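You operate a simulated robot arm through the tools that you are given. There is no shell and no other tool. Be economical: measure what you need, move in short steps, check, and stop when the job is done.

You run a simulated two-armed robot. Do the job below in one go: nothing can be reset, and whatever is moved stays where it is left.

## Task
Hold the bench tray on the mat and wipe its dust patch off with the blue cloth.
Fine: one hand holds its handle while the other wipes; put cloth and tray back. What is to be rubbed or washed off counts as gone when no trace of it is left.

Only the result counts: the job must be done as asked and must still hold three seconds after the hand-in. Knocking over, shifting, dropping, spilling or breaking anything else fails it. Flat cloth is picked up by pressing the open fingertips on it (5 to 10 N) and closing them slowly along it; thin cloth reads only 2 to 8 mm in the jaws.

## Robot
Two 7-joint arms with two-finger parallel grippers on one trunk, on a base that drives. Base frame: it is fixed to the floor where the robot stands at the start and does not move with it; the origin is under the middle of the robot, x ahead of it, y to its left, z up. Units: m, rad, N and s.
The left shoulder is at the start at [0.07, 0.134, 1.233], the right one opposite. With the tool pointing down near the work surface each hand reaches from about 0.1 to 0.64 m from the robot's upright axis, wherever it stands, measured 20 degrees to its own side. Places, roughly: bench mat [0.5, -0.2, 0.9]; blue cloth (10x7x5 cm) [0.6, -0.4, 0.9]. Payload 1.57 kg a hand.
The tool frame of a hand sits at the grasp point between the pads (the TCP): z along the fingers, y along the line on which they close. The tips reach 0.03 m beyond it. Largest opening 0.08 m; finger width 0.017, thickness 0.012; the body of the gripper, 0.04 by 0.082 m, starts 0.08 m behind the TCP.
Orientation is that of the tool frame in the base frame, as a unit quaternion [x, y, z, w]. With the fingers straight down and closing along the base's y, the tool's x points along the base's -x, its y along +y and its z along -z.

## Interface
- The arms move only by the tool drive_tool. It takes "left_series", "right_series" or both (then of equal length, played together; a hand with none holds still); each is a list of rows, each a list of 6 numbers: the shift along the tool's x, y, z in units of 250 mm (1.0 is 250 mm), then the turn, a rotation vector about the tool's x, y, z in units of 45 degrees (1.0 is 45 degrees). In form: [[tx, ty, tz, ax, ay, az], ...]. A call has 1 to 8 rows; each row is the pose to reach, as a shift and turn from the pose commanded when the call began, along the tool's axes at that moment. "left_gripper" and "right_gripper" are, for a hand that has rows, the gripper command, from -1 (fully open) to 1 (shut), values between in proportion, set as the call begins (left out, the last holds). A call with a number of a shift or a turn outside -1 to 1 is refused whole. A row lasts 0.2 s, in which the tool goes at most 0.05 m and 0.15 rad; a call with a longer step from one row to the next is refused whole, and so is a gripper value outside its range. Where a pose cannot be reached the arm comes as near as it can. A force on the tool above 90 N (or 10 N above the force at the start of the call, whichever is more), or a blocked arm, ends the call early, and 0.2 s more pass. The fingers move at their own pace (about 0.153 m/s each) and stop on an object; they squeeze with about 33 N. The grip force told is the motor's: it shows also when the fingers shut on nothing. Time passes only in rows, and 0.2 s behind the last, so rows that repeat a pose let the fingers close. The reply holds the time, the measured pose of the TCP, the force on the tool along the base axes, the opening and the grip force, in the units named above and with some noise, with the torque about the TCP (base axes, N m) and any sound that the robot's microphone picked up.
- Cameras (640 x 400 px; columns grow to the right, rows downward): "scene" is now at [0.1394, -0.0124, 1.4691]; the picture's right is [-0.15, -0.99, 0.00], its down [-0.52, 0.08, -0.85] and it looks along [0.84, -0.13, -0.53] (base axes); focal length 214 px, centre (320, 200). "left" rides on the left gripper at [0.072, 0.007, -0.122] in its tool frame; the picture's right is [-0.09, 1.00, 0.00], its down [-0.84, -0.08, -0.54] and it looks along [-0.54, -0.05, 0.84] (tool axes); focal length 238 px, centre (320, 200). "right" rides on the right gripper at [0.072, -0.007, -0.122] in its tool frame; the picture's right is [0.09, 1.00, 0.00], its down [-0.84, 0.08, -0.54] and it looks along [-0.54, 0.05, 0.84] (tool axes); focal length 238 px, centre (320, 200). There is no depth. A picture from a camera that has moved, and an enlarged one, comes with that camera's place and axes in the base frame and with its lens.
- get_image(camera): a new picture of that camera. No time passes.
- slide_trunk(by): slides the trunk up (or, below 0, down) by that many m; the arms and the scene camera ride with it, the base frame stays. It gives what a move gives, with no picture.
- steer(legs): drives the robot by 1 to 6 legs, each [ahead, left, turn to the left] in m, m and rad, along the robot's own axes; the way and the turn of a leg run together, so that a leg with both is an arc; at most 1.5 m and 3.142 rad a leg. The arms and the cameras ride along, it lands a little off, and it stops where it bumps. It gives what a move gives.
- head_to(pan, tilt): turns the head with the scene camera to pan (to the left, within 1.501 rad either way) and tilt (down, from -0.506 to 1.204), counted from straight ahead of the robot. It gives what a move gives.
- inspect(camera, box): a new picture of the part [left, top, right, bottom] of that camera's present view, enlarged. No time passes.
- finish_job(): hands the job in; it is judged then, once.

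Go step by step. Nothing tells you exact positions but the pictures and the camera data: compare them with the known pose of the tool, close in by small moves and look again before you grip or let go. The budget is 120 turns and 92 pictures, counting those below and the enlarged ones. Unless the task says otherwise, let go and move clear before handing in, and close with one line.

The tools are called by a JSON object that holds its "method" and its "body". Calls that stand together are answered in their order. drive_tool: Moves the arms, as the interface text tells. Its arguments: {"type":"object","properties":{"left_series":{"type":"array","items":{"type":"array","items":{"type":"number"}}},"left_gripper":{"type":"number"},"right_series":{"type":"array","items":{"type":"array","items":{"type":"number"}}},"right_gripper":{"type":"number"}},"required":[]} The other tools are called the same way: slide_trunk (by) slides the trunk up or down; steer (legs) drives the base; head_to (pan, tilt) turns the head that bears the scene camera; get_image (camera) takes a picture; inspect (camera, box) takes an enlarged picture of a part of a camera's view; finish_job () hands the job in.

At the start:

```text
time: 0.0
left_eef_pos: [0.3827, 0.0718, 1.3952]
left_ee_rot: [0.0, 1.0, -0.001, -0.001]
left_ft_force: [0.0, -0.1, -0.5]
left_ft_torque: [-0.03, 0.01, 0.04]
left_finger_gap: 0.08
left_grip_force: 0.1
right_eef_pos: [0.4136, -0.2589, 1.3564]
right_ee_rot: [0.0, 1.0, 0.0, 0.0]
right_ft_force: [0.0, 0.3, 0.1]
right_ft_torque: [0.02, -0.04, -0.02]
right_finger_gap: 0.0798
right_grip_force: 0.0
trunk travel left (down, up): [-0.806, 0.134]
robot x, y, heading: [-0.0004, -0.0049, 0.001]
head pan, tilt: [-0.15, 0.555]
```

scene: 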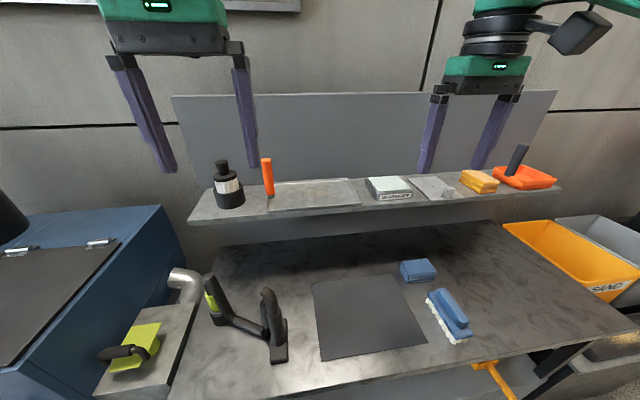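
right: 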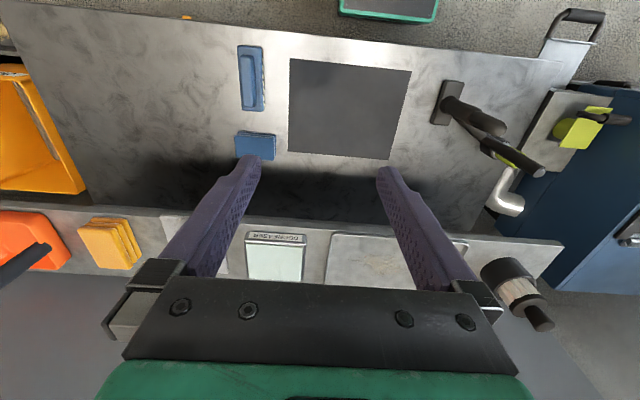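
left: 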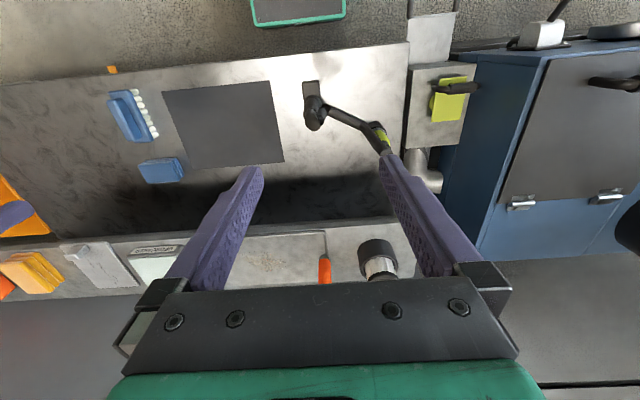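

The tray seems to lie on the rear shelf with an orange handle, the mat is empty, and the blue cloth lies behind and right of the mat. I look closer at the tray and cloth.

{"method": "inspect", "body": {"camera": "scene", "box": [170, 140, 430, 300]}}

{"method": "inspect", "body": {"camera": "scene", "box": [300, 230, 500, 370]}}

{"method": "inspect", "body": {"camera": "left", "box": [120, 140, 420, 300]}}

```text
2.46 times, centred on (300, 220) of scene
camera zoom: at [0.1394, -0.0124, 1.4691], right [-0.15, -0.99, 0.0], down [-0.52, 0.08, -0.85], along [0.84, -0.13, -0.53], focal length 528 px, centre (369, 151)
```

zoom: 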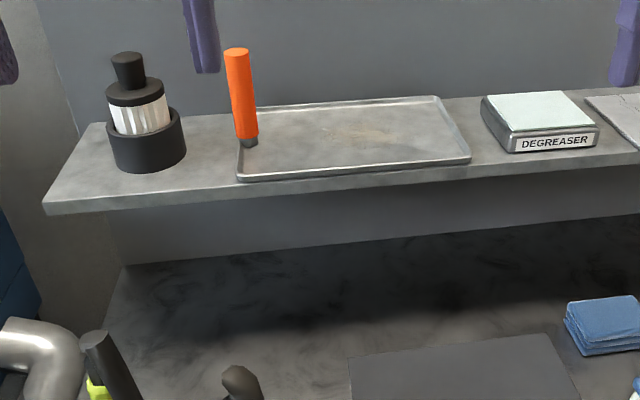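

```text
2.86 times, centred on (400, 300) of scene
camera zoom: at [0.1394, -0.0124, 1.4691], right [-0.15, -0.99, 0.0], down [-0.52, 0.08, -0.85], along [0.84, -0.13, -0.53], focal length 613 px, centre (91, -86)
```

zoom: 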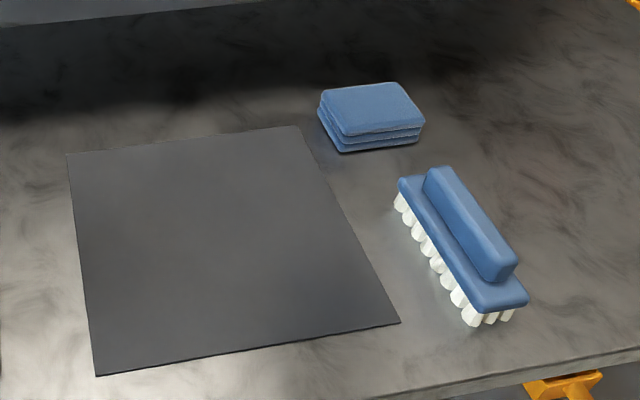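

```text
2.13 times, centred on (270, 220) of left
camera zoom: at [0.3116, 0.079, 1.517], right [0.09, 1.0, 0.0], down [0.84, -0.08, 0.54], along [0.54, -0.05, -0.84], focal length 508 px, centre (427, 157)
```

zoom: 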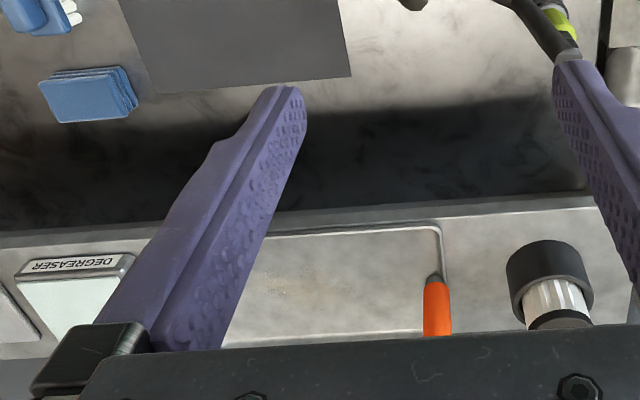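

The tray lies at about x 0.65–0.81, y −0.22–0.06 on the shelf (z≈1.12). Its orange handle stands near (0.71, 0.05), and the mat centre is about (0.48, −0.195). I check the front edge of the bench and the room for driving forward.

{"method": "head_to", "body": {"pan": 0.1, "tilt": 1.1}}

{"method": "get_image", "body": {"camera": "scene"}}

```text
time: 1.0
left_eef_pos: [0.3822, 0.0739, 1.3945]
left_ee_rot: [0.0, 1.0, -0.001, 0.0]
left_ft_force: [0.0, 0.3, -0.2]
left_ft_torque: [0.01, 0.01, 0.0]
left_finger_gap: 0.0801
left_grip_force: 0.1
right_eef_pos: [0.414, -0.2593, 1.3569]
right_ee_rot: [-0.001, 1.0, 0.0, 0.001]
right_ft_force: [0.0, 0.3, 0.1]
right_ft_torque: [0.0, -0.01, 0.0]
right_finger_gap: 0.0801
right_grip_force: 0.1
trunk travel left (down, up): [-0.806, 0.134]
robot x, y, heading: [0.0011, -0.0006, 0.005]
head pan, tilt: [0.099, 1.1]
```

```text
85 pictures are left
camera scene: at [0.1136, 0.0071, 1.4265], right [0.1, -1.0, 0.0], down [-0.89, -0.09, -0.45], along [0.45, 0.05, -0.89], focal length 214 px, centre (320, 200)
```

scene: 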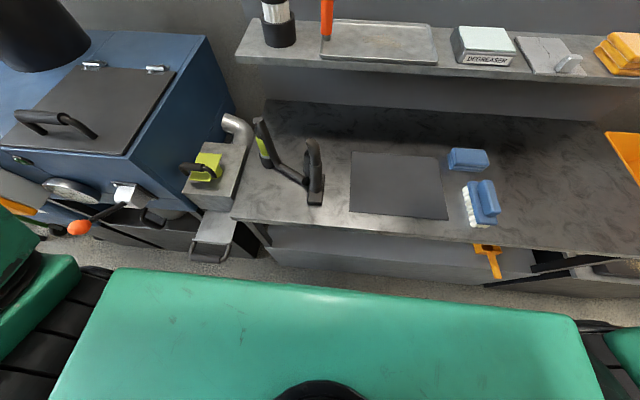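

The mat, cloth and shelf agree with my numbers. The handle stands at about (0.71, 0.05) and is roughly 0.11 m tall (z 1.145–1.255). I bring the left hand, pitched 45° forward, to a pre-grasp point in front of and above it.

{"method": "drive_tool", "body": {"left_series": [[-0.111, -0.0125, 0.0, 0, -0.125, 0], [-0.222, -0.025, 0.03, 0, -0.25, 0], [-0.333, -0.0375, 0.08, 0, -0.375, 0], [-0.444, -0.05, 0.14, 0, -0.5, 0], [-0.555, -0.0625, 0.2, 0, -0.625, 0], [-0.666, -0.075, 0.25, 0, -0.75, 0], [-0.777, -0.0875, 0.3, 0, -0.875, 0], [-0.888, -0.1, 0.336, 0, -1, 0]], "left_gripper": -0.5}}

{"method": "head_to", "body": {"pan": -0.1, "tilt": 0.5}}

{"method": "get_image", "body": {"camera": "left"}}

{"method": "get_image", "body": {"camera": "scene"}}

```text
time: 2.8
left_eef_pos: [0.607, 0.0465, 1.3118]
left_ee_rot: [0.001, 0.924, -0.001, 0.383]
left_ft_force: [-0.4, -0.2, -0.4]
left_ft_torque: [-0.02, -0.02, 0.01]
left_finger_gap: 0.0598
left_grip_force: 0.0
right_eef_pos: [0.4144, -0.2582, 1.3571]
right_ee_rot: [0.0, 1.0, 0.0, -0.001]
right_ft_force: [0.6, 1.0, -0.1]
right_ft_torque: [0.02, 0.05, -0.04]
right_finger_gap: 0.0799
right_grip_force: 0.2
trunk travel left (down, up): [-0.806, 0.134]
robot x, y, heading: [0.0011, 0.0017, -0.001]
head pan, tilt: [0.099, 1.1]
```

```text
time: 3.8
left_eef_pos: [0.6045, 0.047, 1.3124]
left_ee_rot: [0.0, 0.924, 0.0, 0.382]
left_ft_force: [-0.3, -0.6, 0.0]
left_ft_torque: [0.02, -0.02, -0.02]
left_finger_gap: 0.0602
left_grip_force: 0.1
right_eef_pos: [0.4123, -0.2602, 1.3577]
right_ee_rot: [0.0, 1.0, 0.0, 0.001]
right_ft_force: [0.0, -1.4, -0.2]
right_ft_torque: [0.02, 0.0, 0.0]
right_finger_gap: 0.08
right_grip_force: 0.1
trunk travel left (down, up): [-0.806, 0.134]
robot x, y, heading: [0.0019, -0.0012, 0.002]
head pan, tilt: [-0.099, 0.499]
```

```text
84 pictures are left
camera left: at [0.4685, 0.0531, 1.348], right [0.07, 1.0, 0.06], down [0.21, -0.08, 0.97], along [0.98, -0.05, -0.21], focal length 238 px, centre (320, 200)
```

left: 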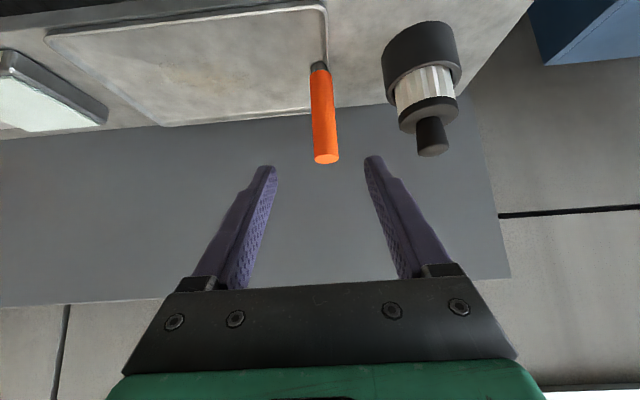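

```text
83 pictures are left
camera scene: at [0.1411, -0.008, 1.4741], right [-0.1, -1.0, 0.0], down [-0.48, 0.05, -0.88], along [0.87, -0.09, -0.48], focal length 214 px, centre (320, 200)
```

scene: 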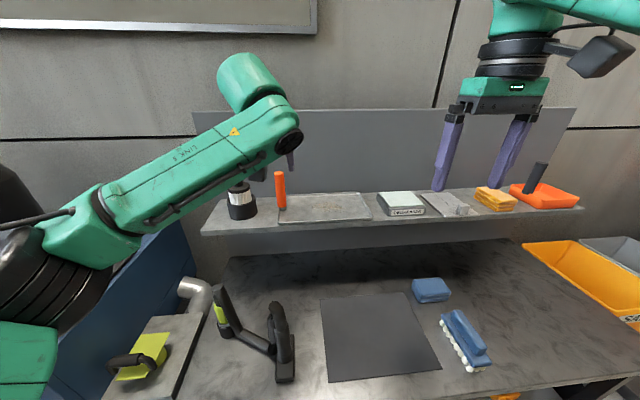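

The handle top is at about (0.71, 0.050, 1.25), in line between the fingers. I move in along the fingers.

{"method": "drive_tool", "body": {"left_series": [[0, 0.012, 0.12, 0, 0, 0], [0, 0.012, 0.24, 0, 0, 0], [0, 0.012, 0.36, 0, 0, 0], [0, 0.012, 0.47, 0, 0, 0], [0, 0.012, 0.54, 0, 0, 0], [0, 0.012, 0.59, 0, 0, 0]]}}

{"method": "get_image", "body": {"camera": "left"}}

{"method": "inspect", "body": {"camera": "scene", "box": [200, 110, 400, 240]}}

```text
time: 5.2
left_eef_pos: [0.709, 0.0502, 1.2084]
left_ee_rot: [0.001, 0.924, -0.001, 0.382]
left_ft_force: [-0.5, -0.4, -0.3]
left_ft_torque: [0.0, 0.0, 0.03]
left_finger_gap: 0.0601
left_grip_force: 0.0
right_eef_pos: [0.4133, -0.2595, 1.3565]
right_ee_rot: [0.0, 1.0, 0.0, 0.0]
right_ft_force: [0.0, 0.6, -0.5]
right_ft_torque: [0.02, 0.0, 0.03]
right_finger_gap: 0.0797
right_grip_force: 0.0
trunk travel left (down, up): [-0.806, 0.134]
robot x, y, heading: [-0.0026, -0.0008, 0.002]
head pan, tilt: [-0.099, 0.499]
```

```text
82 pictures are left
camera left: at [0.5732, 0.0562, 1.2434], right [0.07, 1.0, 0.06], down [0.21, -0.08, 0.97], along [0.98, -0.05, -0.21], focal length 238 px, centre (320, 200)
```

left: 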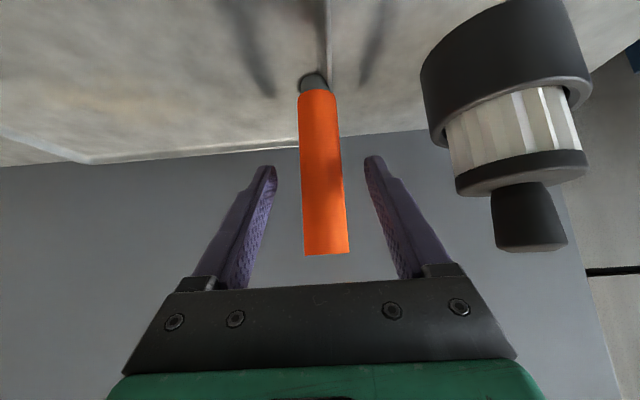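

```text
3.08 times, centred on (300, 175) of scene
camera zoom: at [0.1414, -0.0083, 1.4741], right [-0.1, -1.0, 0.0], down [-0.48, 0.05, -0.88], along [0.87, -0.09, -0.48], focal length 660 px, centre (382, 277)
```

zoom: 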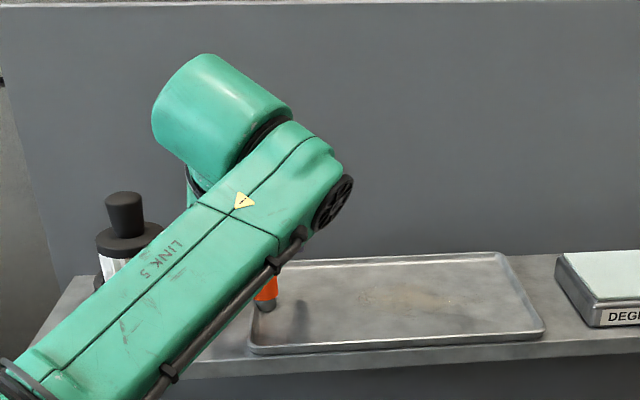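

The handle is centred between the pads, so I close on it.

{"method": "drive_tool", "body": {"left_series": [[0, 0, 0, 0, 0, 0], [0, 0, 0, 0, 0, 0], [0, 0, 0, 0, 0, 0], [0, 0, 0, 0, 0, 0]], "left_gripper": 1}}

{"method": "get_image", "body": {"camera": "left"}}

```text
time: 6.2
left_eef_pos: [0.7102, 0.0495, 1.209]
left_ee_rot: [-0.001, 0.924, 0.0, 0.383]
left_ft_force: [-1.0, 0.0, -0.1]
left_ft_torque: [0.1, 0.06, -0.01]
left_finger_gap: 0.0273
left_grip_force: 33.0
right_eef_pos: [0.4137, -0.2593, 1.3569]
right_ee_rot: [-0.001, 1.0, -0.001, 0.0]
right_ft_force: [-0.6, -0.7, -0.8]
right_ft_torque: [0.02, -0.02, 0.0]
right_finger_gap: 0.08
right_grip_force: 0.1
trunk travel left (down, up): [-0.806, 0.134]
robot x, y, heading: [-0.0019, -0.0011, 0.001]
head pan, tilt: [-0.099, 0.499]
```

```text
80 pictures are left
camera left: at [0.5731, 0.0564, 1.2436], right [0.07, 1.0, 0.06], down [0.21, -0.08, 0.97], along [0.98, -0.05, -0.21], focal length 238 px, centre (320, 200)
```

left: 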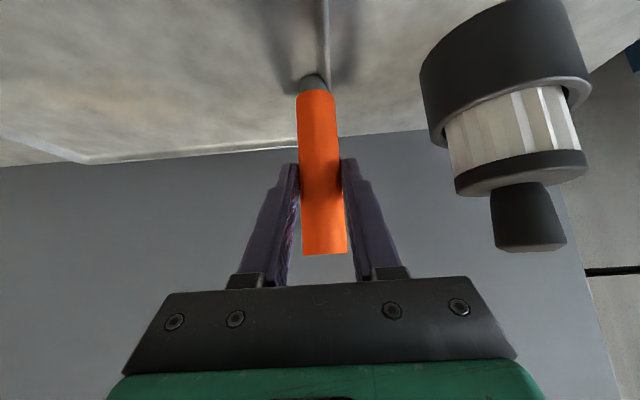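

The grip is firm at a 27 mm gap. I lift 5 cm slowly and look.

{"method": "drive_tool", "body": {"left_series": [[-0.02, 0, -0.02, 0, 0, 0], [-0.05, 0, -0.05, 0, 0, 0], [-0.08, 0, -0.08, 0, 0, 0], [-0.11, 0, -0.11, 0, 0, 0], [-0.141, 0, -0.141, 0, 0, 0], [-0.141, 0, -0.141, 0, 0, 0]]}}

{"method": "get_image", "body": {"camera": "scene"}}

{"method": "get_image", "body": {"camera": "left"}}

```text
time: 7.6
left_eef_pos: [0.7104, 0.0506, 1.256]
left_ee_rot: [0.0, 0.923, -0.001, 0.384]
left_ft_force: [0.7, 0.2, -3.3]
left_ft_torque: [0.29, 0.05, 0.0]
left_finger_gap: 0.0273
left_grip_force: 33.5
right_eef_pos: [0.4132, -0.2594, 1.3571]
right_ee_rot: [-0.001, 1.0, 0.0, 0.0]
right_ft_force: [0.4, -0.5, -0.6]
right_ft_torque: [0.0, -0.02, 0.02]
right_finger_gap: 0.0801
right_grip_force: 0.1
trunk travel left (down, up): [-0.806, 0.134]
robot x, y, heading: [0.0009, 0.0022, -0.002]
head pan, tilt: [-0.099, 0.499]
```

```text
79 pictures are left
camera scene: at [0.1423, -0.008, 1.474], right [-0.1, -1.0, 0.0], down [-0.48, 0.05, -0.88], along [0.87, -0.09, -0.48], focal length 214 px, centre (320, 200)
```

scene: 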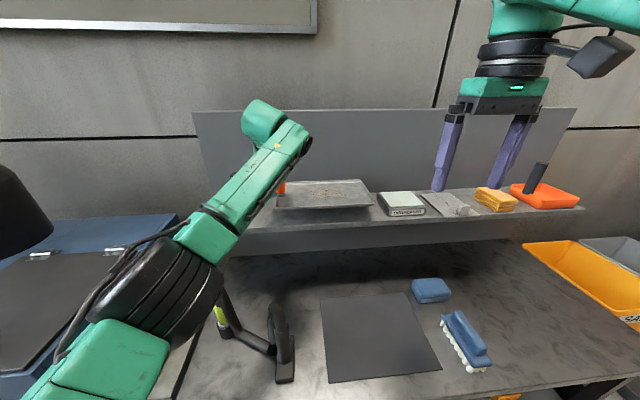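

```text
78 pictures are left
camera left: at [0.574, 0.0564, 1.2915], right [0.07, 1.0, 0.06], down [0.21, -0.08, 0.97], along [0.98, -0.05, -0.21], focal length 238 px, centre (320, 200)
```

left: 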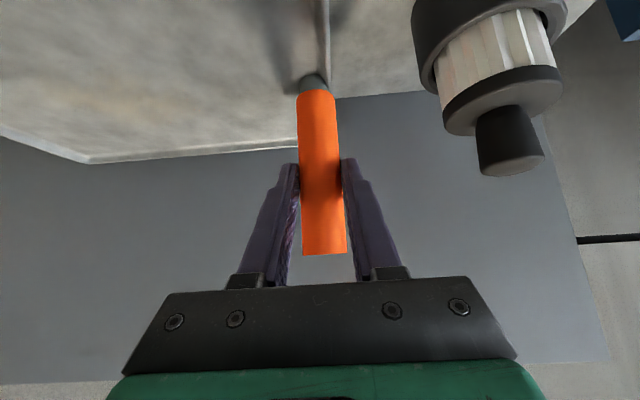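

The tray is held level and weighs only about 0.3 kg. I carry it back and right at this height until it is above the mat.

{"method": "drive_tool", "body": {"left_series": [[0.06, -0.04, -0.06, 0, 0, 0], [0.15, -0.1, -0.15, 0, 0, 0], [0.26, -0.17, -0.26, 0, 0, 0], [0.37, -0.243, -0.37, 0, 0, 0], [0.48, -0.315, -0.48, 0, 0, 0], [0.58, -0.38, -0.58, 0, 0, 0], [0.66, -0.433, -0.66, 0, 0, 0], [0.71, -0.466, -0.71, 0, 0, 0]]}}

{"method": "head_to", "body": {"pan": -0.2, "tilt": 0.8}}

{"method": "get_image", "body": {"camera": "scene"}}

{"method": "get_image", "body": {"camera": "right"}}

```text
time: 9.4
left_eef_pos: [0.5176, -0.0742, 1.2291]
left_ee_rot: [0.0, 0.924, -0.001, 0.383]
left_ft_force: [-0.2, -0.6, -2.7]
left_ft_torque: [0.31, 0.09, 0.0]
left_finger_gap: 0.0272
left_grip_force: 32.8
left hand out of reach, approached as far as the arm can: row 6, 7, 8
right_eef_pos: [0.414, -0.2592, 1.3562]
right_ee_rot: [0.0, 1.0, 0.0, 0.0]
right_ft_force: [-1.3, -0.1, -0.1]
right_ft_torque: [-0.03, -0.02, 0.02]
right_finger_gap: 0.0799
right_grip_force: 0.1
trunk travel left (down, up): [-0.806, 0.134]
robot x, y, heading: [0.0016, 0.0008, 0.001]
head pan, tilt: [-0.099, 0.499]
```

```text
time: 10.2
left_eef_pos: [0.5174, -0.0737, 1.2284]
left_ee_rot: [0.0, 0.924, -0.001, 0.383]
left_ft_force: [0.1, 0.0, -3.0]
left_ft_torque: [0.29, 0.04, 0.0]
left_finger_gap: 0.0273
left_grip_force: 32.5
right_eef_pos: [0.4129, -0.2596, 1.3563]
right_ee_rot: [0.0, 1.0, 0.0, -0.001]
right_ft_force: [0.1, 0.1, 0.1]
right_ft_torque: [0.0, -0.04, 0.02]
right_finger_gap: 0.0798
right_grip_force: 0.1
trunk travel left (down, up): [-0.806, 0.134]
robot x, y, heading: [0.0002, -0.0021, 0.001]
head pan, tilt: [-0.201, 0.799]
```

```text
77 pictures are left
camera scene: at [0.1305, -0.0155, 1.4482], right [-0.2, -0.98, 0.0], down [-0.7, 0.14, -0.7], along [0.68, -0.14, -0.72], focal length 214 px, centre (320, 200)
```

scene: 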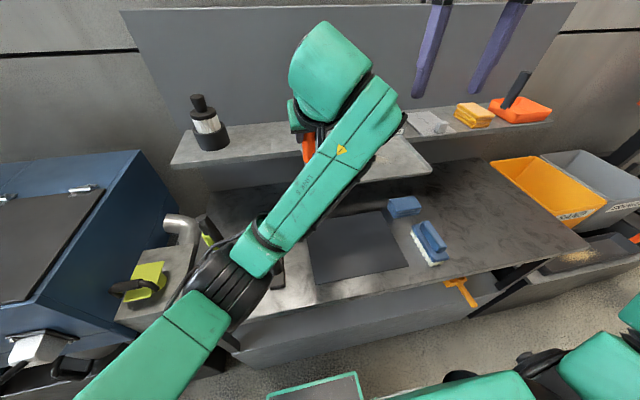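

```text
76 pictures are left
camera right: at [0.3419, -0.2668, 1.4776], right [-0.09, 1.0, 0.0], down [0.84, 0.08, 0.54], along [0.54, 0.05, -0.84], focal length 238 px, centre (320, 200)
```

right: 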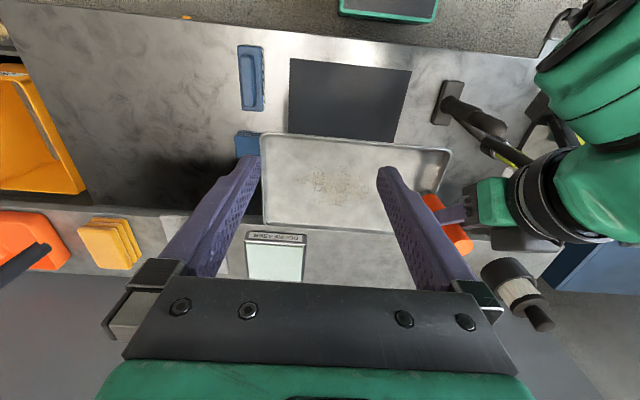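

The pitched hand is at the inner limit of its reach at this height. Raising the trunk lets the arm work lower relative to the shoulder, so I do that and then go on toward the mat.

{"method": "slide_trunk", "body": {"by": 0.13}}

{"method": "drive_tool", "body": {"left_series": [[0, 0, 0, 0, 0, 0]]}}

```text
time: 11.7
left_eef_pos: [0.5182, -0.0743, 1.3574]
left_ee_rot: [0.0, 0.924, -0.001, 0.383]
left_ft_force: [0.2, 0.1, -3.8]
left_ft_torque: [0.28, 0.02, -0.01]
left_finger_gap: 0.0269
left_grip_force: 32.6
right_eef_pos: [0.4144, -0.2601, 1.4868]
right_ee_rot: [0.0, 1.0, 0.0, 0.0]
right_ft_force: [0.0, -0.2, 0.1]
right_ft_torque: [-0.02, 0.01, 0.01]
right_finger_gap: 0.08
right_grip_force: 0.1
trunk travel left (down, up): [-0.936, 0.004]
robot x, y, heading: [0.0015, 0.0023, -0.002]
head pan, tilt: [-0.201, 0.799]
```

```text
time: 12.1
left_eef_pos: [0.5182, -0.0739, 1.3587]
left_ee_rot: [0.001, 0.924, -0.002, 0.382]
left_ft_force: [0.1, -0.2, -2.4]
left_ft_torque: [0.25, 0.02, 0.0]
left_finger_gap: 0.0273
left_grip_force: 33.0
right_eef_pos: [0.4138, -0.2594, 1.4871]
right_ee_rot: [-0.001, 1.0, 0.0, 0.0]
right_ft_force: [0.0, -0.3, -0.4]
right_ft_torque: [-0.03, 0.04, 0.01]
right_finger_gap: 0.0799
right_grip_force: 0.1
trunk travel left (down, up): [-0.936, 0.004]
robot x, y, heading: [-0.0027, 0.0018, 0.005]
head pan, tilt: [-0.201, 0.799]
```

I lower 0.10 m straight down and watch what pose results.

{"method": "drive_tool", "body": {"left_series": [[0.06, 0, 0.06, 0, 0, 0], [0.12, 0, 0.12, 0, 0, 0], [0.18, 0, 0.18, 0, 0, 0], [0.24, 0, 0.24, 0, 0, 0], [0.283, 0, 0.283, 0, 0, 0]]}}

```text
time: 13.5
left_eef_pos: [0.5336, -0.0486, 1.2612]
left_ee_rot: [-0.015, 0.918, 0.025, 0.395]
left_ft_force: [0.4, -0.4, -2.8]
left_ft_torque: [0.25, 0.08, 0.01]
left_finger_gap: 0.0274
left_grip_force: 32.9
right_eef_pos: [0.4131, -0.2591, 1.4877]
right_ee_rot: [0.0, 1.0, 0.0, -0.001]
right_ft_force: [-0.5, 0.1, -1.0]
right_ft_torque: [-0.02, -0.03, -0.01]
right_finger_gap: 0.0802
right_grip_force: 0.0
trunk travel left (down, up): [-0.936, 0.004]
robot x, y, heading: [0.0022, 0.0025, 0.0]
head pan, tilt: [-0.201, 0.799]
stopped in row 5 (left hand): the arm was blocked; the commanded pose is now the measured one
```

The arm was blocked and turned slightly, so I look.

{"method": "get_image", "body": {"camera": "scene"}}

{"method": "get_image", "body": {"camera": "left"}}

```text
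75 pictures are left
camera scene: at [0.1305, -0.0155, 1.5781], right [-0.2, -0.98, 0.0], down [-0.7, 0.14, -0.7], along [0.68, -0.14, -0.72], focal length 214 px, centre (320, 200)
```

scene: 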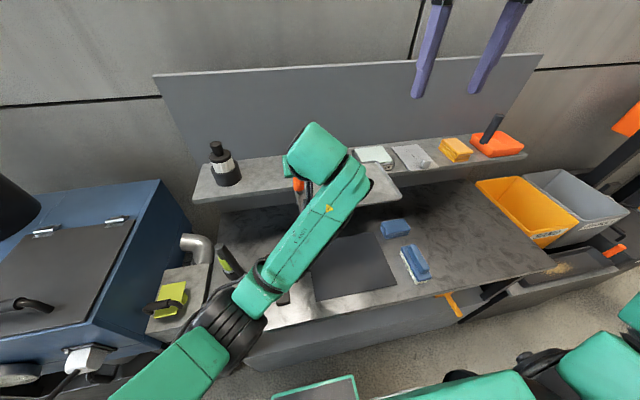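

```text
74 pictures are left
camera left: at [0.3953, -0.0503, 1.2932], right [0.02, 0.99, 0.1], down [0.19, -0.1, 0.98], along [0.98, 0.0, -0.19], focal length 238 px, centre (320, 200)
```

left: 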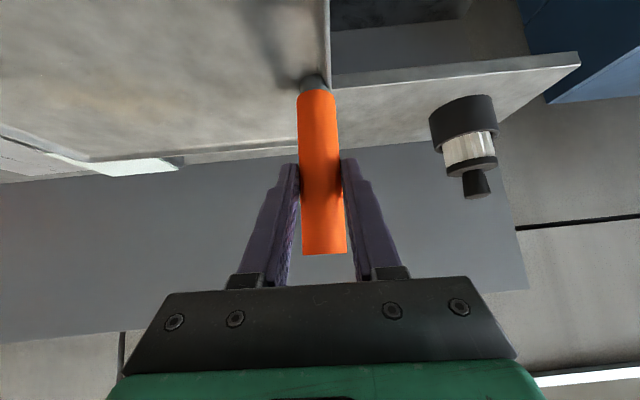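

It looks like a joint limit from being too close to the body. I back the base off 0.15 m so the arm can work further out; the tray moves back clear of the shelf with it.

{"method": "steer", "body": {"legs": [[-0.15, 0, 0]]}}

```text
time: 14.9
left_eef_pos: [0.3889, -0.0474, 1.2583]
left_ee_rot: [-0.015, 0.919, 0.024, 0.392]
left_ft_force: [-0.4, 0.8, -4.0]
left_ft_torque: [0.25, 0.07, 0.0]
left_finger_gap: 0.0273
left_grip_force: 32.9
right_eef_pos: [0.2703, -0.2596, 1.4862]
right_ee_rot: [0.0, 1.0, 0.0, -0.003]
right_ft_force: [1.2, -0.4, 0.6]
right_ft_torque: [0.03, 0.04, -0.01]
right_finger_gap: 0.08
right_grip_force: 0.0
trunk travel left (down, up): [-0.936, 0.004]
robot x, y, heading: [-0.1503, 0.0009, 0.005]
head pan, tilt: [-0.201, 0.799]
```

The robot is clear at x −0.15. I level the hand and move it above the mat position.

{"method": "drive_tool", "body": {"left_series": [[-0.05, -0.02, 0.05, 0.02, 0.007, 0.003], [-0.1, -0.04, 0.1, 0.04, 0.014, 0.006], [-0.15, -0.06, 0.15, 0.06, 0.02, 0.009], [-0.198, -0.074, 0.198, 0.071, 0.026, 0.012]]}}

```text
time: 15.9
left_eef_pos: [0.4601, -0.0541, 1.2582]
left_ee_rot: [-0.005, 0.923, 0.013, 0.385]
left_ft_force: [0.7, 0.0, -3.6]
left_ft_torque: [0.26, 0.06, -0.01]
left_finger_gap: 0.0272
left_grip_force: 32.6
right_eef_pos: [0.2651, -0.2604, 1.4881]
right_ee_rot: [0.0, 1.0, 0.0, -0.001]
right_ft_force: [-0.6, 0.3, 0.2]
right_ft_torque: [-0.03, 0.0, 0.0]
right_finger_gap: 0.0799
right_grip_force: 0.0
trunk travel left (down, up): [-0.936, 0.004]
robot x, y, heading: [-0.1474, -0.0002, -0.002]
head pan, tilt: [-0.201, 0.799]
```

I keep descending while correcting the small leftover tilt and the y offset.

{"method": "drive_tool", "body": {"left_series": [[0.05, -0.012, 0.05, 0.015, 0, 0], [0.11, -0.024, 0.11, 0.03, 0.003, 0], [0.18, -0.036, 0.18, 0.035, 0.006, 0], [0.25, -0.048, 0.25, 0.035, 0.006, 0], [0.32, -0.048, 0.32, 0.035, 0.006, 0], [0.38, -0.048, 0.38, 0.035, 0.006, 0], [0.424, -0.048, 0.424, 0.035, 0.006, 0], [0.424, -0.048, 0.424, 0.035, 0.006, 0]]}}

{"method": "get_image", "body": {"camera": "scene"}}

{"method": "get_image", "body": {"camera": "right"}}

```text
time: 17.9
left_eef_pos: [0.4823, -0.0115, 1.1055]
left_ee_rot: [-0.015, 0.918, 0.043, 0.394]
left_ft_force: [0.3, 0.2, -2.8]
left_ft_torque: [0.25, 0.07, -0.03]
left_finger_gap: 0.0271
left_grip_force: 33.1
right_eef_pos: [0.2666, -0.258, 1.4871]
right_ee_rot: [0.0, 1.0, 0.001, 0.0]
right_ft_force: [-0.2, -0.4, -0.2]
right_ft_torque: [-0.01, 0.02, 0.02]
right_finger_gap: 0.0804
right_grip_force: 0.1
trunk travel left (down, up): [-0.936, 0.004]
robot x, y, heading: [-0.1473, 0.0011, -0.002]
head pan, tilt: [-0.201, 0.799]
stopped in row 8 (left hand): the arm was blocked; the commanded pose is now the measured one
```

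```text
73 pictures are left
camera scene: at [-0.0167, -0.0152, 1.5781], right [-0.2, -0.98, 0.0], down [-0.7, 0.14, -0.7], along [0.68, -0.14, -0.72], focal length 214 px, centre (320, 200)
```

scene: 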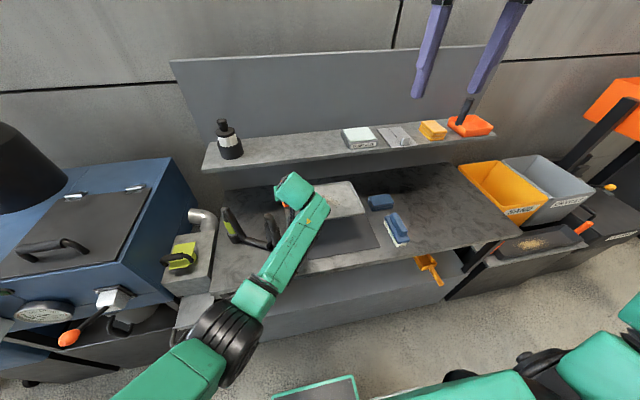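

```text
72 pictures are left
camera right: at [0.195, -0.2663, 1.6075], right [-0.09, 1.0, 0.0], down [0.84, 0.08, 0.54], along [0.54, 0.05, -0.84], focal length 238 px, centre (320, 200)
```

right: 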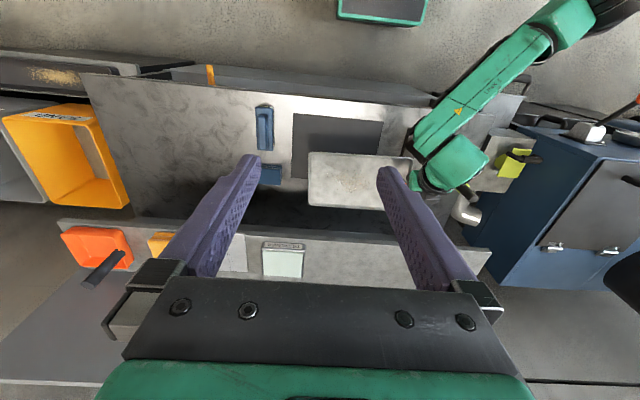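

The blockage grows as the hand crosses the robot's midline. I strafe the base right 0.2 m so the left hand works in front of its own shoulder; the tray, at z≈1.02, clears the cloth and brush.

{"method": "steer", "body": {"legs": [[0, -0.2, 0]]}}

{"method": "drive_tool", "body": {"left_series": [[0, 0.1, 0, 0, 0, 0], [0, 0.2, 0, 0, 0, 0], [0, 0.3, 0, 0, 0, 0], [0, 0.4, 0, 0, 0, 0], [0, 0.5, 0, 0, 0, 0], [0, 0.58, 0, 0, 0, 0]]}}

```text
time: 19.5
left_eef_pos: [0.4826, -0.2004, 1.1053]
left_ee_rot: [-0.017, 0.918, 0.043, 0.393]
left_ft_force: [-0.6, -0.6, -2.6]
left_ft_torque: [0.27, 0.03, -0.01]
left_finger_gap: 0.0271
left_grip_force: 32.3
right_eef_pos: [0.2682, -0.4494, 1.4874]
right_ee_rot: [-0.003, 1.0, -0.002, -0.002]
right_ft_force: [-0.3, 0.0, -0.7]
right_ft_torque: [0.01, -0.01, 0.01]
right_finger_gap: 0.0799
right_grip_force: 0.1
trunk travel left (down, up): [-0.936, 0.004]
robot x, y, heading: [-0.1445, -0.1985, 0.003]
head pan, tilt: [-0.201, 0.799]
```

```text
time: 20.9
left_eef_pos: [0.4712, -0.0599, 1.1149]
left_ee_rot: [-0.016, 0.918, 0.043, 0.393]
left_ft_force: [-0.2, -0.5, -3.2]
left_ft_torque: [0.26, 0.07, 0.03]
left_finger_gap: 0.0273
left_grip_force: 32.7
right_eef_pos: [0.2692, -0.4531, 1.4877]
right_ee_rot: [-0.003, 1.0, -0.001, -0.001]
right_ft_force: [-0.2, -0.8, -0.1]
right_ft_torque: [0.01, -0.01, -0.02]
right_finger_gap: 0.08
right_grip_force: 0.0
trunk travel left (down, up): [-0.936, 0.004]
robot x, y, heading: [-0.1475, -0.1969, 0.001]
head pan, tilt: [-0.201, 0.799]
```

That works. I level the hand again.

{"method": "drive_tool", "body": {"left_series": [[0.015, -0.01, -0.015, 0.04, 0.01, 0], [0.03, -0.02, -0.03, 0.08, 0.02, 0], [0.034, -0.024, -0.034, 0.117, 0.029, -0.004], [0.034, -0.024, -0.034, 0.117, 0.029, -0.004]]}}

{"method": "get_image", "body": {"camera": "scene"}}

{"method": "get_image", "body": {"camera": "left"}}

```text
time: 21.9
left_eef_pos: [0.4623, -0.0682, 1.1135]
left_ee_rot: [0.0, 0.924, 0.0, 0.383]
left_ft_force: [0.3, 0.4, -3.2]
left_ft_torque: [0.27, 0.05, -0.03]
left_finger_gap: 0.0273
left_grip_force: 32.9
right_eef_pos: [0.2689, -0.4546, 1.4869]
right_ee_rot: [-0.003, 1.0, 0.0, -0.001]
right_ft_force: [-0.2, -0.2, 0.7]
right_ft_torque: [0.02, 0.0, 0.0]
right_finger_gap: 0.0802
right_grip_force: 0.2
trunk travel left (down, up): [-0.936, 0.004]
robot x, y, heading: [-0.1507, -0.1988, 0.003]
head pan, tilt: [-0.201, 0.799]
```

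```text
71 pictures are left
camera scene: at [-0.016, -0.2117, 1.5781], right [-0.2, -0.98, 0.0], down [-0.7, 0.14, -0.7], along [0.68, -0.14, -0.72], focal length 214 px, centre (320, 200)
```

scene: 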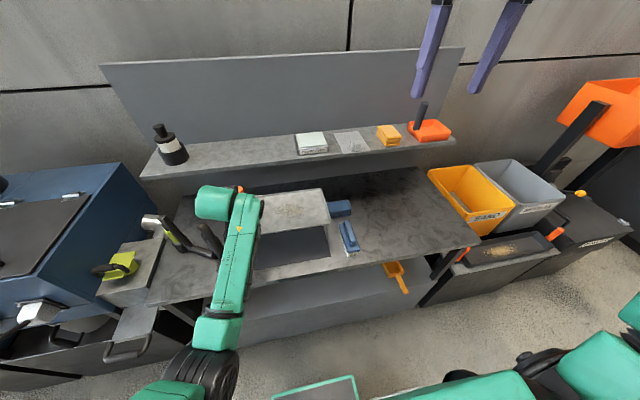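

```text
70 pictures are left
camera left: at [0.3252, -0.0612, 1.1485], right [0.07, 1.0, 0.07], down [0.21, -0.08, 0.97], along [0.98, -0.05, -0.21], focal length 238 px, centre (320, 200)
```

left: 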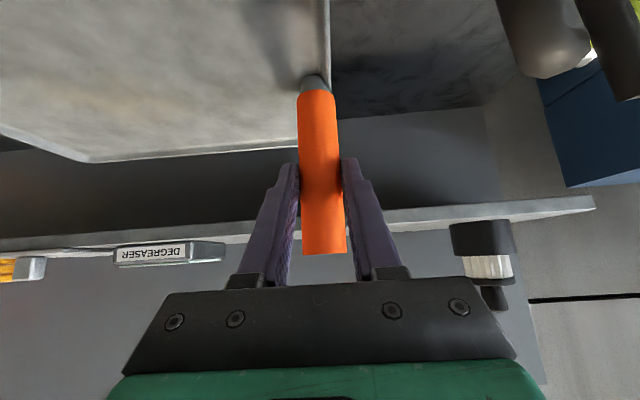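

The hand is level and the tray is above the mat. I lower it 0.13 m.

{"method": "drive_tool", "body": {"left_series": [[0.046, 0, 0.046, 0, 0, 0], [0.092, 0, 0.092, 0, 0, 0], [0.138, 0, 0.138, 0, 0, 0], [0.184, 0, 0.184, 0, 0, 0], [0.23, 0, 0.23, 0, 0, 0], [0.276, 0, 0.276, 0, 0, 0], [0.322, 0, 0.322, 0, 0, 0], [0.368, 0, 0.368, 0, 0, 0]]}}

{"method": "inspect", "body": {"camera": "scene", "box": [160, 160, 400, 310]}}

{"method": "get_image", "body": {"camera": "left"}}

```text
time: 23.7
left_eef_pos: [0.4619, -0.068, 0.9835]
left_ee_rot: [0.001, 0.924, 0.001, 0.382]
left_ft_force: [0.1, 0.0, -2.4]
left_ft_torque: [0.29, 0.09, -0.03]
left_finger_gap: 0.0271
left_grip_force: 32.5
right_eef_pos: [0.2685, -0.4545, 1.4861]
right_ee_rot: [-0.002, 1.0, 0.0, 0.0]
right_ft_force: [0.0, -0.8, -0.7]
right_ft_torque: [-0.01, 0.03, -0.01]
right_finger_gap: 0.0797
right_grip_force: 0.0
trunk travel left (down, up): [-0.936, 0.004]
robot x, y, heading: [-0.1474, -0.1983, 0.005]
head pan, tilt: [-0.201, 0.799]
```

```text
2.67 times, centred on (280, 235) of scene
camera zoom: at [-0.0159, -0.2115, 1.5781], right [-0.2, -0.98, 0.0], down [-0.7, 0.14, -0.7], along [0.68, -0.14, -0.72], focal length 572 px, centre (427, 107)
```

zoom: 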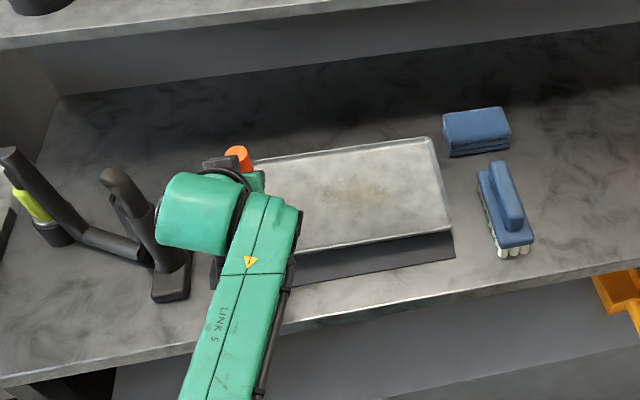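

```text
68 pictures are left
camera left: at [0.3246, -0.0614, 1.0195], right [0.06, 1.0, 0.07], down [0.21, -0.08, 0.97], along [0.98, -0.05, -0.21], focal length 238 px, centre (320, 200)
```

left: 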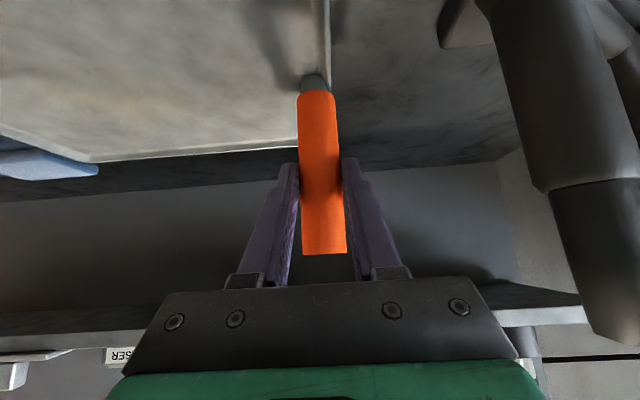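

The black tool beside the mat has its top at about (0.44, 0.054, 1.065), some 5 cm clear of the hand. I lower slowly until the tray touches.

{"method": "drive_tool", "body": {"left_series": [[0.014, 0, 0.014, 0, 0, 0], [0.028, 0, 0.028, 0, 0, 0], [0.042, 0, 0.042, 0, 0, 0], [0.056, 0, 0.056, 0, 0, 0], [0.064, 0, 0.064, 0, 0, 0]]}}

{"method": "inspect", "body": {"camera": "scene", "box": [160, 160, 400, 310]}}

```text
time: 24.9
left_eef_pos: [0.4623, -0.0673, 0.9609]
left_ee_rot: [0.0, 0.923, 0.001, 0.384]
left_ft_force: [0.4, 1.1, -2.7]
left_ft_torque: [0.29, 0.07, 0.01]
left_finger_gap: 0.0272
left_grip_force: 33.3
right_eef_pos: [0.2682, -0.4537, 1.4881]
right_ee_rot: [-0.003, 1.0, -0.001, -0.001]
right_ft_force: [-0.1, 0.2, 0.2]
right_ft_torque: [0.01, 0.03, 0.04]
right_finger_gap: 0.0797
right_grip_force: 0.1
trunk travel left (down, up): [-0.936, 0.004]
robot x, y, heading: [-0.1458, -0.197, 0.005]
head pan, tilt: [-0.201, 0.799]
```

```text
2.67 times, centred on (280, 235) of scene
camera zoom: at [-0.0161, -0.2115, 1.5781], right [-0.2, -0.98, 0.0], down [-0.7, 0.14, -0.7], along [0.68, -0.14, -0.72], focal length 572 px, centre (427, 107)
```

zoom: 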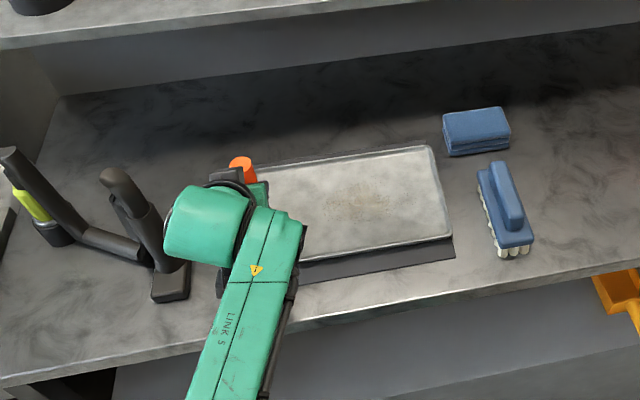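

It is not down yet, so I continue in small steps.

{"method": "drive_tool", "body": {"left_series": [[0.01, 0, 0.01, 0, 0, 0], [0.02, 0, 0.02, 0, 0, 0], [0.03, 0, 0.03, 0, 0, 0], [0.04, 0, 0.04, 0, 0, 0]]}}

```text
time: 25.9
left_eef_pos: [0.4621, -0.0655, 0.948]
left_ee_rot: [0.0, 0.923, 0.0, 0.384]
left_ft_force: [0.1, 1.5, 1.3]
left_ft_torque: [-0.64, 0.25, 0.04]
left_finger_gap: 0.0274
left_grip_force: 33.2
right_eef_pos: [0.2662, -0.4543, 1.4878]
right_ee_rot: [-0.002, 1.0, -0.002, 0.001]
right_ft_force: [-0.6, -0.3, 0.3]
right_ft_torque: [-0.03, 0.0, 0.0]
right_finger_gap: 0.0798
right_grip_force: 0.0
trunk travel left (down, up): [-0.936, 0.004]
robot x, y, heading: [-0.1462, -0.1959, 0.005]
head pan, tilt: [-0.201, 0.799]
```

The far edge is touching. I go a touch further and look.

{"method": "drive_tool", "body": {"left_series": [[0.005, 0, 0.005, 0, 0, 0], [0.009, 0, 0.009, 0, 0, 0], [0.009, 0, 0.009, 0, 0, 0]]}}

{"method": "inspect", "body": {"camera": "scene", "box": [220, 190, 380, 290]}}

{"method": "get_image", "body": {"camera": "left"}}

```text
time: 26.7
left_eef_pos: [0.4627, -0.0667, 0.9475]
left_ee_rot: [0.001, 0.922, 0.001, 0.387]
left_ft_force: [6.3, 2.1, 15.4]
left_ft_torque: [0.06, 0.09, 0.03]
left_finger_gap: 0.0272
left_grip_force: 33.0
right_eef_pos: [0.265, -0.4536, 1.4881]
right_ee_rot: [-0.003, 1.0, 0.0, -0.001]
right_ft_force: [0.8, -0.2, -0.2]
right_ft_torque: [0.01, -0.04, 0.0]
right_finger_gap: 0.08
right_grip_force: 0.0
trunk travel left (down, up): [-0.936, 0.004]
robot x, y, heading: [-0.1458, -0.1948, 0.005]
head pan, tilt: [-0.201, 0.799]
```

```text
4.00 times, centred on (300, 240) of scene
camera zoom: at [-0.0189, -0.2115, 1.5785], right [-0.2, -0.98, 0.0], down [-0.7, 0.14, -0.7], along [0.68, -0.14, -0.72], focal length 858 px, centre (400, 40)
```

zoom: 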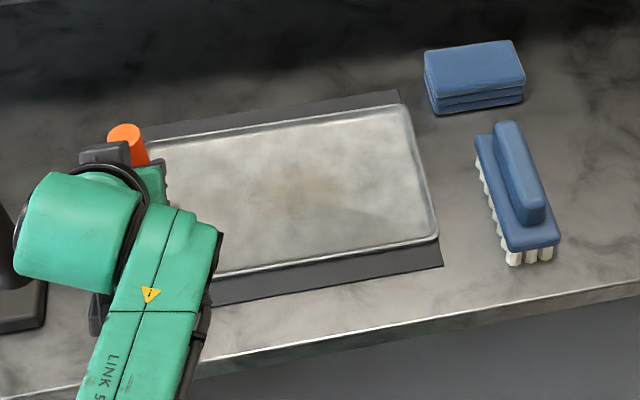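

```text
65 pictures are left
camera left: at [0.3252, -0.0611, 0.9822], right [0.07, 1.0, 0.07], down [0.2, -0.08, 0.98], along [0.98, -0.05, -0.2], focal length 238 px, centre (320, 200)
```

left: 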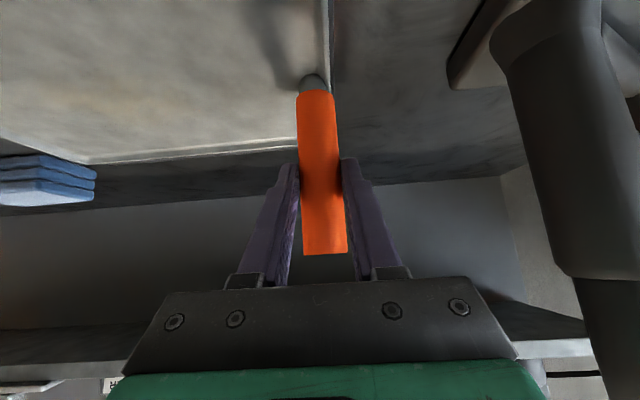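

The tray lies flat on the mat. From this stance the right hand cannot reach the cloth, so I let go, back the left hand off along its fingers and then drive forward to re-grip upright.

{"method": "drive_tool", "body": {"left_series": [[-0.004, 0, -0.004, 0, 0, 0], [-0.004, 0, -0.004, 0, 0, 0], [-0.004, 0, -0.004, 0, 0, 0]], "left_gripper": -0.5}}

{"method": "drive_tool", "body": {"left_series": [[0, 0, -0.08, 0, 0, 0], [0, 0, -0.18, 0, 0, 0], [0, 0, -0.3, 0, 0, 0], [0, 0, -0.42, 0, 0, 0], [0, 0, -0.54, 0, 0, 0], [0, 0, -0.66, 0, 0, 0], [-0.1, 0, -0.76, 0, 0, 0], [-0.2, 0, -0.86, 0, 0, 0]]}}

{"method": "get_image", "body": {"camera": "scene"}}

```text
time: 27.5
left_eef_pos: [0.4616, -0.0684, 0.9445]
left_ee_rot: [0.001, 0.923, 0.0, 0.384]
left_ft_force: [0.4, -0.5, -0.5]
left_ft_torque: [0.02, 0.0, -0.01]
left_finger_gap: 0.0601
left_grip_force: 0.0
right_eef_pos: [0.2663, -0.4538, 1.4869]
right_ee_rot: [-0.003, 1.0, 0.0, 0.0]
right_ft_force: [0.2, 0.4, 0.5]
right_ft_torque: [0.04, 0.01, -0.02]
right_finger_gap: 0.08
right_grip_force: 0.1
trunk travel left (down, up): [-0.936, 0.004]
robot x, y, heading: [-0.148, -0.2013, 0.002]
head pan, tilt: [-0.201, 0.799]
```

```text
time: 29.3
left_eef_pos: [0.3408, -0.0478, 1.1218]
left_ee_rot: [0.018, 0.926, 0.039, 0.376]
left_ft_force: [0.5, 0.4, -0.6]
left_ft_torque: [0.01, -0.01, 0.01]
left_finger_gap: 0.0601
left_grip_force: 0.1
right_eef_pos: [0.2678, -0.4545, 1.487]
right_ee_rot: [-0.003, 1.0, 0.0, -0.001]
right_ft_force: [-0.3, 0.3, -0.3]
right_ft_torque: [0.0, 0.01, 0.0]
right_finger_gap: 0.08
right_grip_force: 0.1
trunk travel left (down, up): [-0.936, 0.004]
robot x, y, heading: [-0.1465, -0.2004, 0.003]
head pan, tilt: [-0.201, 0.799]
```

```text
64 pictures are left
camera scene: at [-0.016, -0.2114, 1.5781], right [-0.2, -0.98, 0.0], down [-0.7, 0.14, -0.7], along [0.68, -0.14, -0.72], focal length 214 px, centre (320, 200)
```

scene: 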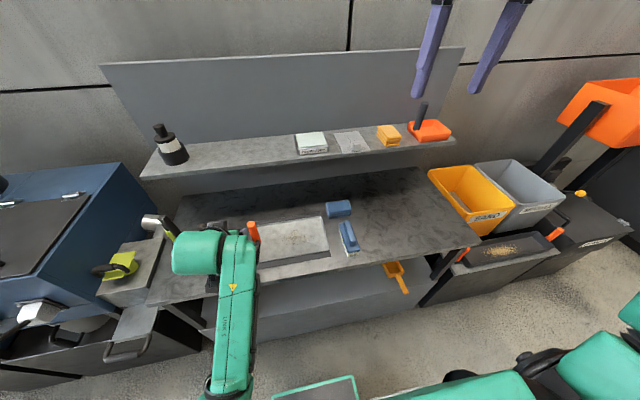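

The tray stays put with the hand clear of the handle. I raise the left hand to the tool-down pose, then drive forward.

{"method": "drive_tool", "body": {"left_series": [[-0.05, 0, -0.05, 0.012, 0.122, -0.006], [-0.1, 0, -0.1, 0.025, 0.245, -0.012], [-0.15, 0, -0.15, 0.038, 0.368, -0.018], [-0.2, 0, -0.2, 0.05, 0.49, -0.024], [-0.25, 0, -0.25, 0.064, 0.613, -0.03], [-0.3, 0, -0.3, 0.077, 0.736, -0.035], [-0.35, 0, -0.35, 0.09, 0.858, -0.041], [-0.4, 0, -0.4, 0.102, 0.981, -0.047]]}}

{"method": "steer", "body": {"legs": [[0.14, 0, 0]]}}

{"method": "get_image", "body": {"camera": "scene"}}

```text
time: 29.9
left_eef_pos: [0.343, -0.0197, 1.1444]
left_ee_rot: [0.007, 0.952, 0.071, 0.298]
left_ft_force: [0.1, 0.6, -0.4]
left_ft_torque: [-0.01, 0.03, -0.01]
left_finger_gap: 0.0598
left_grip_force: 0.1
right_eef_pos: [0.2688, -0.4552, 1.4864]
right_ee_rot: [-0.003, 1.0, -0.001, -0.002]
right_ft_force: [0.5, 0.6, -0.2]
right_ft_torque: [-0.01, 0.01, -0.03]
right_finger_gap: 0.0801
right_grip_force: 0.0
trunk travel left (down, up): [-0.936, 0.004]
robot x, y, heading: [-0.1414, -0.1995, 0.001]
head pan, tilt: [-0.201, 0.799]
stopped in row 2 (left hand): the arm was blocked; the commanded pose is now the measured one
```

```text
time: 31.2
left_eef_pos: [0.4763, -0.0182, 1.1474]
left_ee_rot: [0.007, 0.951, 0.07, 0.3]
left_ft_force: [0.0, 0.0, 1.0]
left_ft_torque: [-0.01, -0.02, 0.01]
left_finger_gap: 0.0599
left_grip_force: 0.1
right_eef_pos: [0.401, -0.453, 1.4888]
right_ee_rot: [-0.003, 1.0, 0.0, 0.001]
right_ft_force: [0.2, -0.7, 0.6]
right_ft_torque: [0.0, -0.01, -0.01]
right_finger_gap: 0.08
right_grip_force: 0.1
trunk travel left (down, up): [-0.936, 0.004]
robot x, y, heading: [-0.0111, -0.1967, 0.009]
head pan, tilt: [-0.201, 0.799]
```

```text
63 pictures are left
camera scene: at [0.1161, -0.2107, 1.5786], right [-0.19, -0.98, 0.0], down [-0.7, 0.14, -0.7], along [0.69, -0.14, -0.71], focal length 214 px, centre (320, 200)
```

scene: 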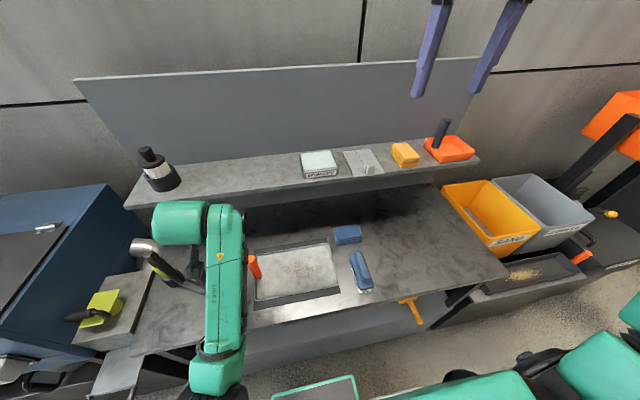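

The hand stopped early but nothing was touched, and the base is now at x −0.01. I raise the left hand straight up with part of the turn.

{"method": "drive_tool", "body": {"left_series": [[-0.06, 0, -0.08, 0, 0.0, 0], [-0.115, 0, -0.164, 0, 0.0, 0], [-0.17, 0, -0.24, 0, 0.1, 0], [-0.23, 0, -0.328, 0, 0.2, 0]]}}

```text
time: 32.4
left_eef_pos: [0.498, 0.0105, 1.22]
left_ee_rot: [-0.018, 0.968, 0.119, 0.222]
left_ft_force: [-0.6, -0.2, 0.4]
left_ft_torque: [0.0, -0.02, -0.04]
left_finger_gap: 0.06
left_grip_force: 0.2
left hand out of reach, approached as far as the arm can: row 4
right_eef_pos: [0.4049, -0.4531, 1.4871]
right_ee_rot: [-0.004, 1.0, -0.001, 0.0]
right_ft_force: [0.1, -0.4, -0.7]
right_ft_torque: [0.01, -0.01, 0.02]
right_finger_gap: 0.0802
right_grip_force: 0.0
trunk travel left (down, up): [-0.936, 0.004]
robot x, y, heading: [-0.0084, -0.1976, 0.006]
head pan, tilt: [-0.201, 0.799]
stopped in row 4 (left hand): the arm was blocked; the commanded pose is now the measured one
```

The arm wants to open to the left, so I give it room that way while going up.

{"method": "drive_tool", "body": {"left_series": [[-0.02, 0.09, -0.04, 0, 0, 0], [-0.04, 0.18, -0.08, 0, 0.0, 0], [-0.06, 0.27, -0.13, 0, 0.1, 0], [-0.088, 0.36, -0.18, 0, 0.2, 0], [-0.088, 0.4, -0.18, 0, 0.3, 0]]}}

{"method": "get_image", "body": {"camera": "scene"}}

```text
time: 33.6
left_eef_pos: [0.5028, 0.1059, 1.2871]
left_ee_rot: [-0.03, 0.988, 0.114, 0.105]
left_ft_force: [-0.1, 0.2, -0.4]
left_ft_torque: [0.0, 0.0, 0.0]
left_finger_gap: 0.0599
left_grip_force: 0.1
left hand out of reach, approached as far as the arm can: row 3, 4, 5
right_eef_pos: [0.4057, -0.453, 1.4877]
right_ee_rot: [-0.003, 1.0, -0.001, -0.001]
right_ft_force: [-0.6, 0.0, 0.4]
right_ft_torque: [-0.05, -0.01, 0.01]
right_finger_gap: 0.0801
right_grip_force: 0.1
trunk travel left (down, up): [-0.936, 0.004]
robot x, y, heading: [-0.009, -0.1927, 0.005]
head pan, tilt: [-0.201, 0.799]
```

```text
62 pictures are left
camera scene: at [0.1209, -0.2099, 1.5781], right [-0.19, -0.98, 0.0], down [-0.7, 0.14, -0.7], along [0.68, -0.14, -0.72], focal length 214 px, centre (320, 200)
```

scene: 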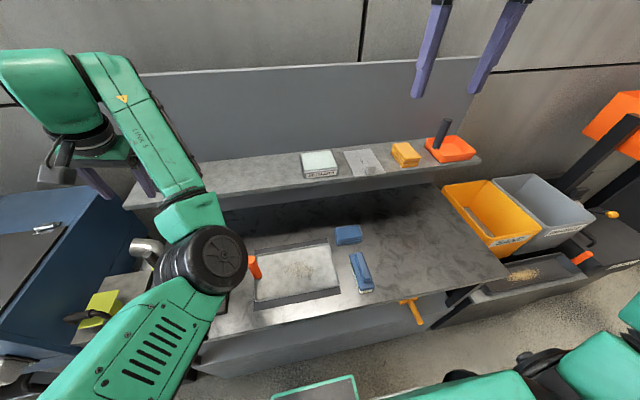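

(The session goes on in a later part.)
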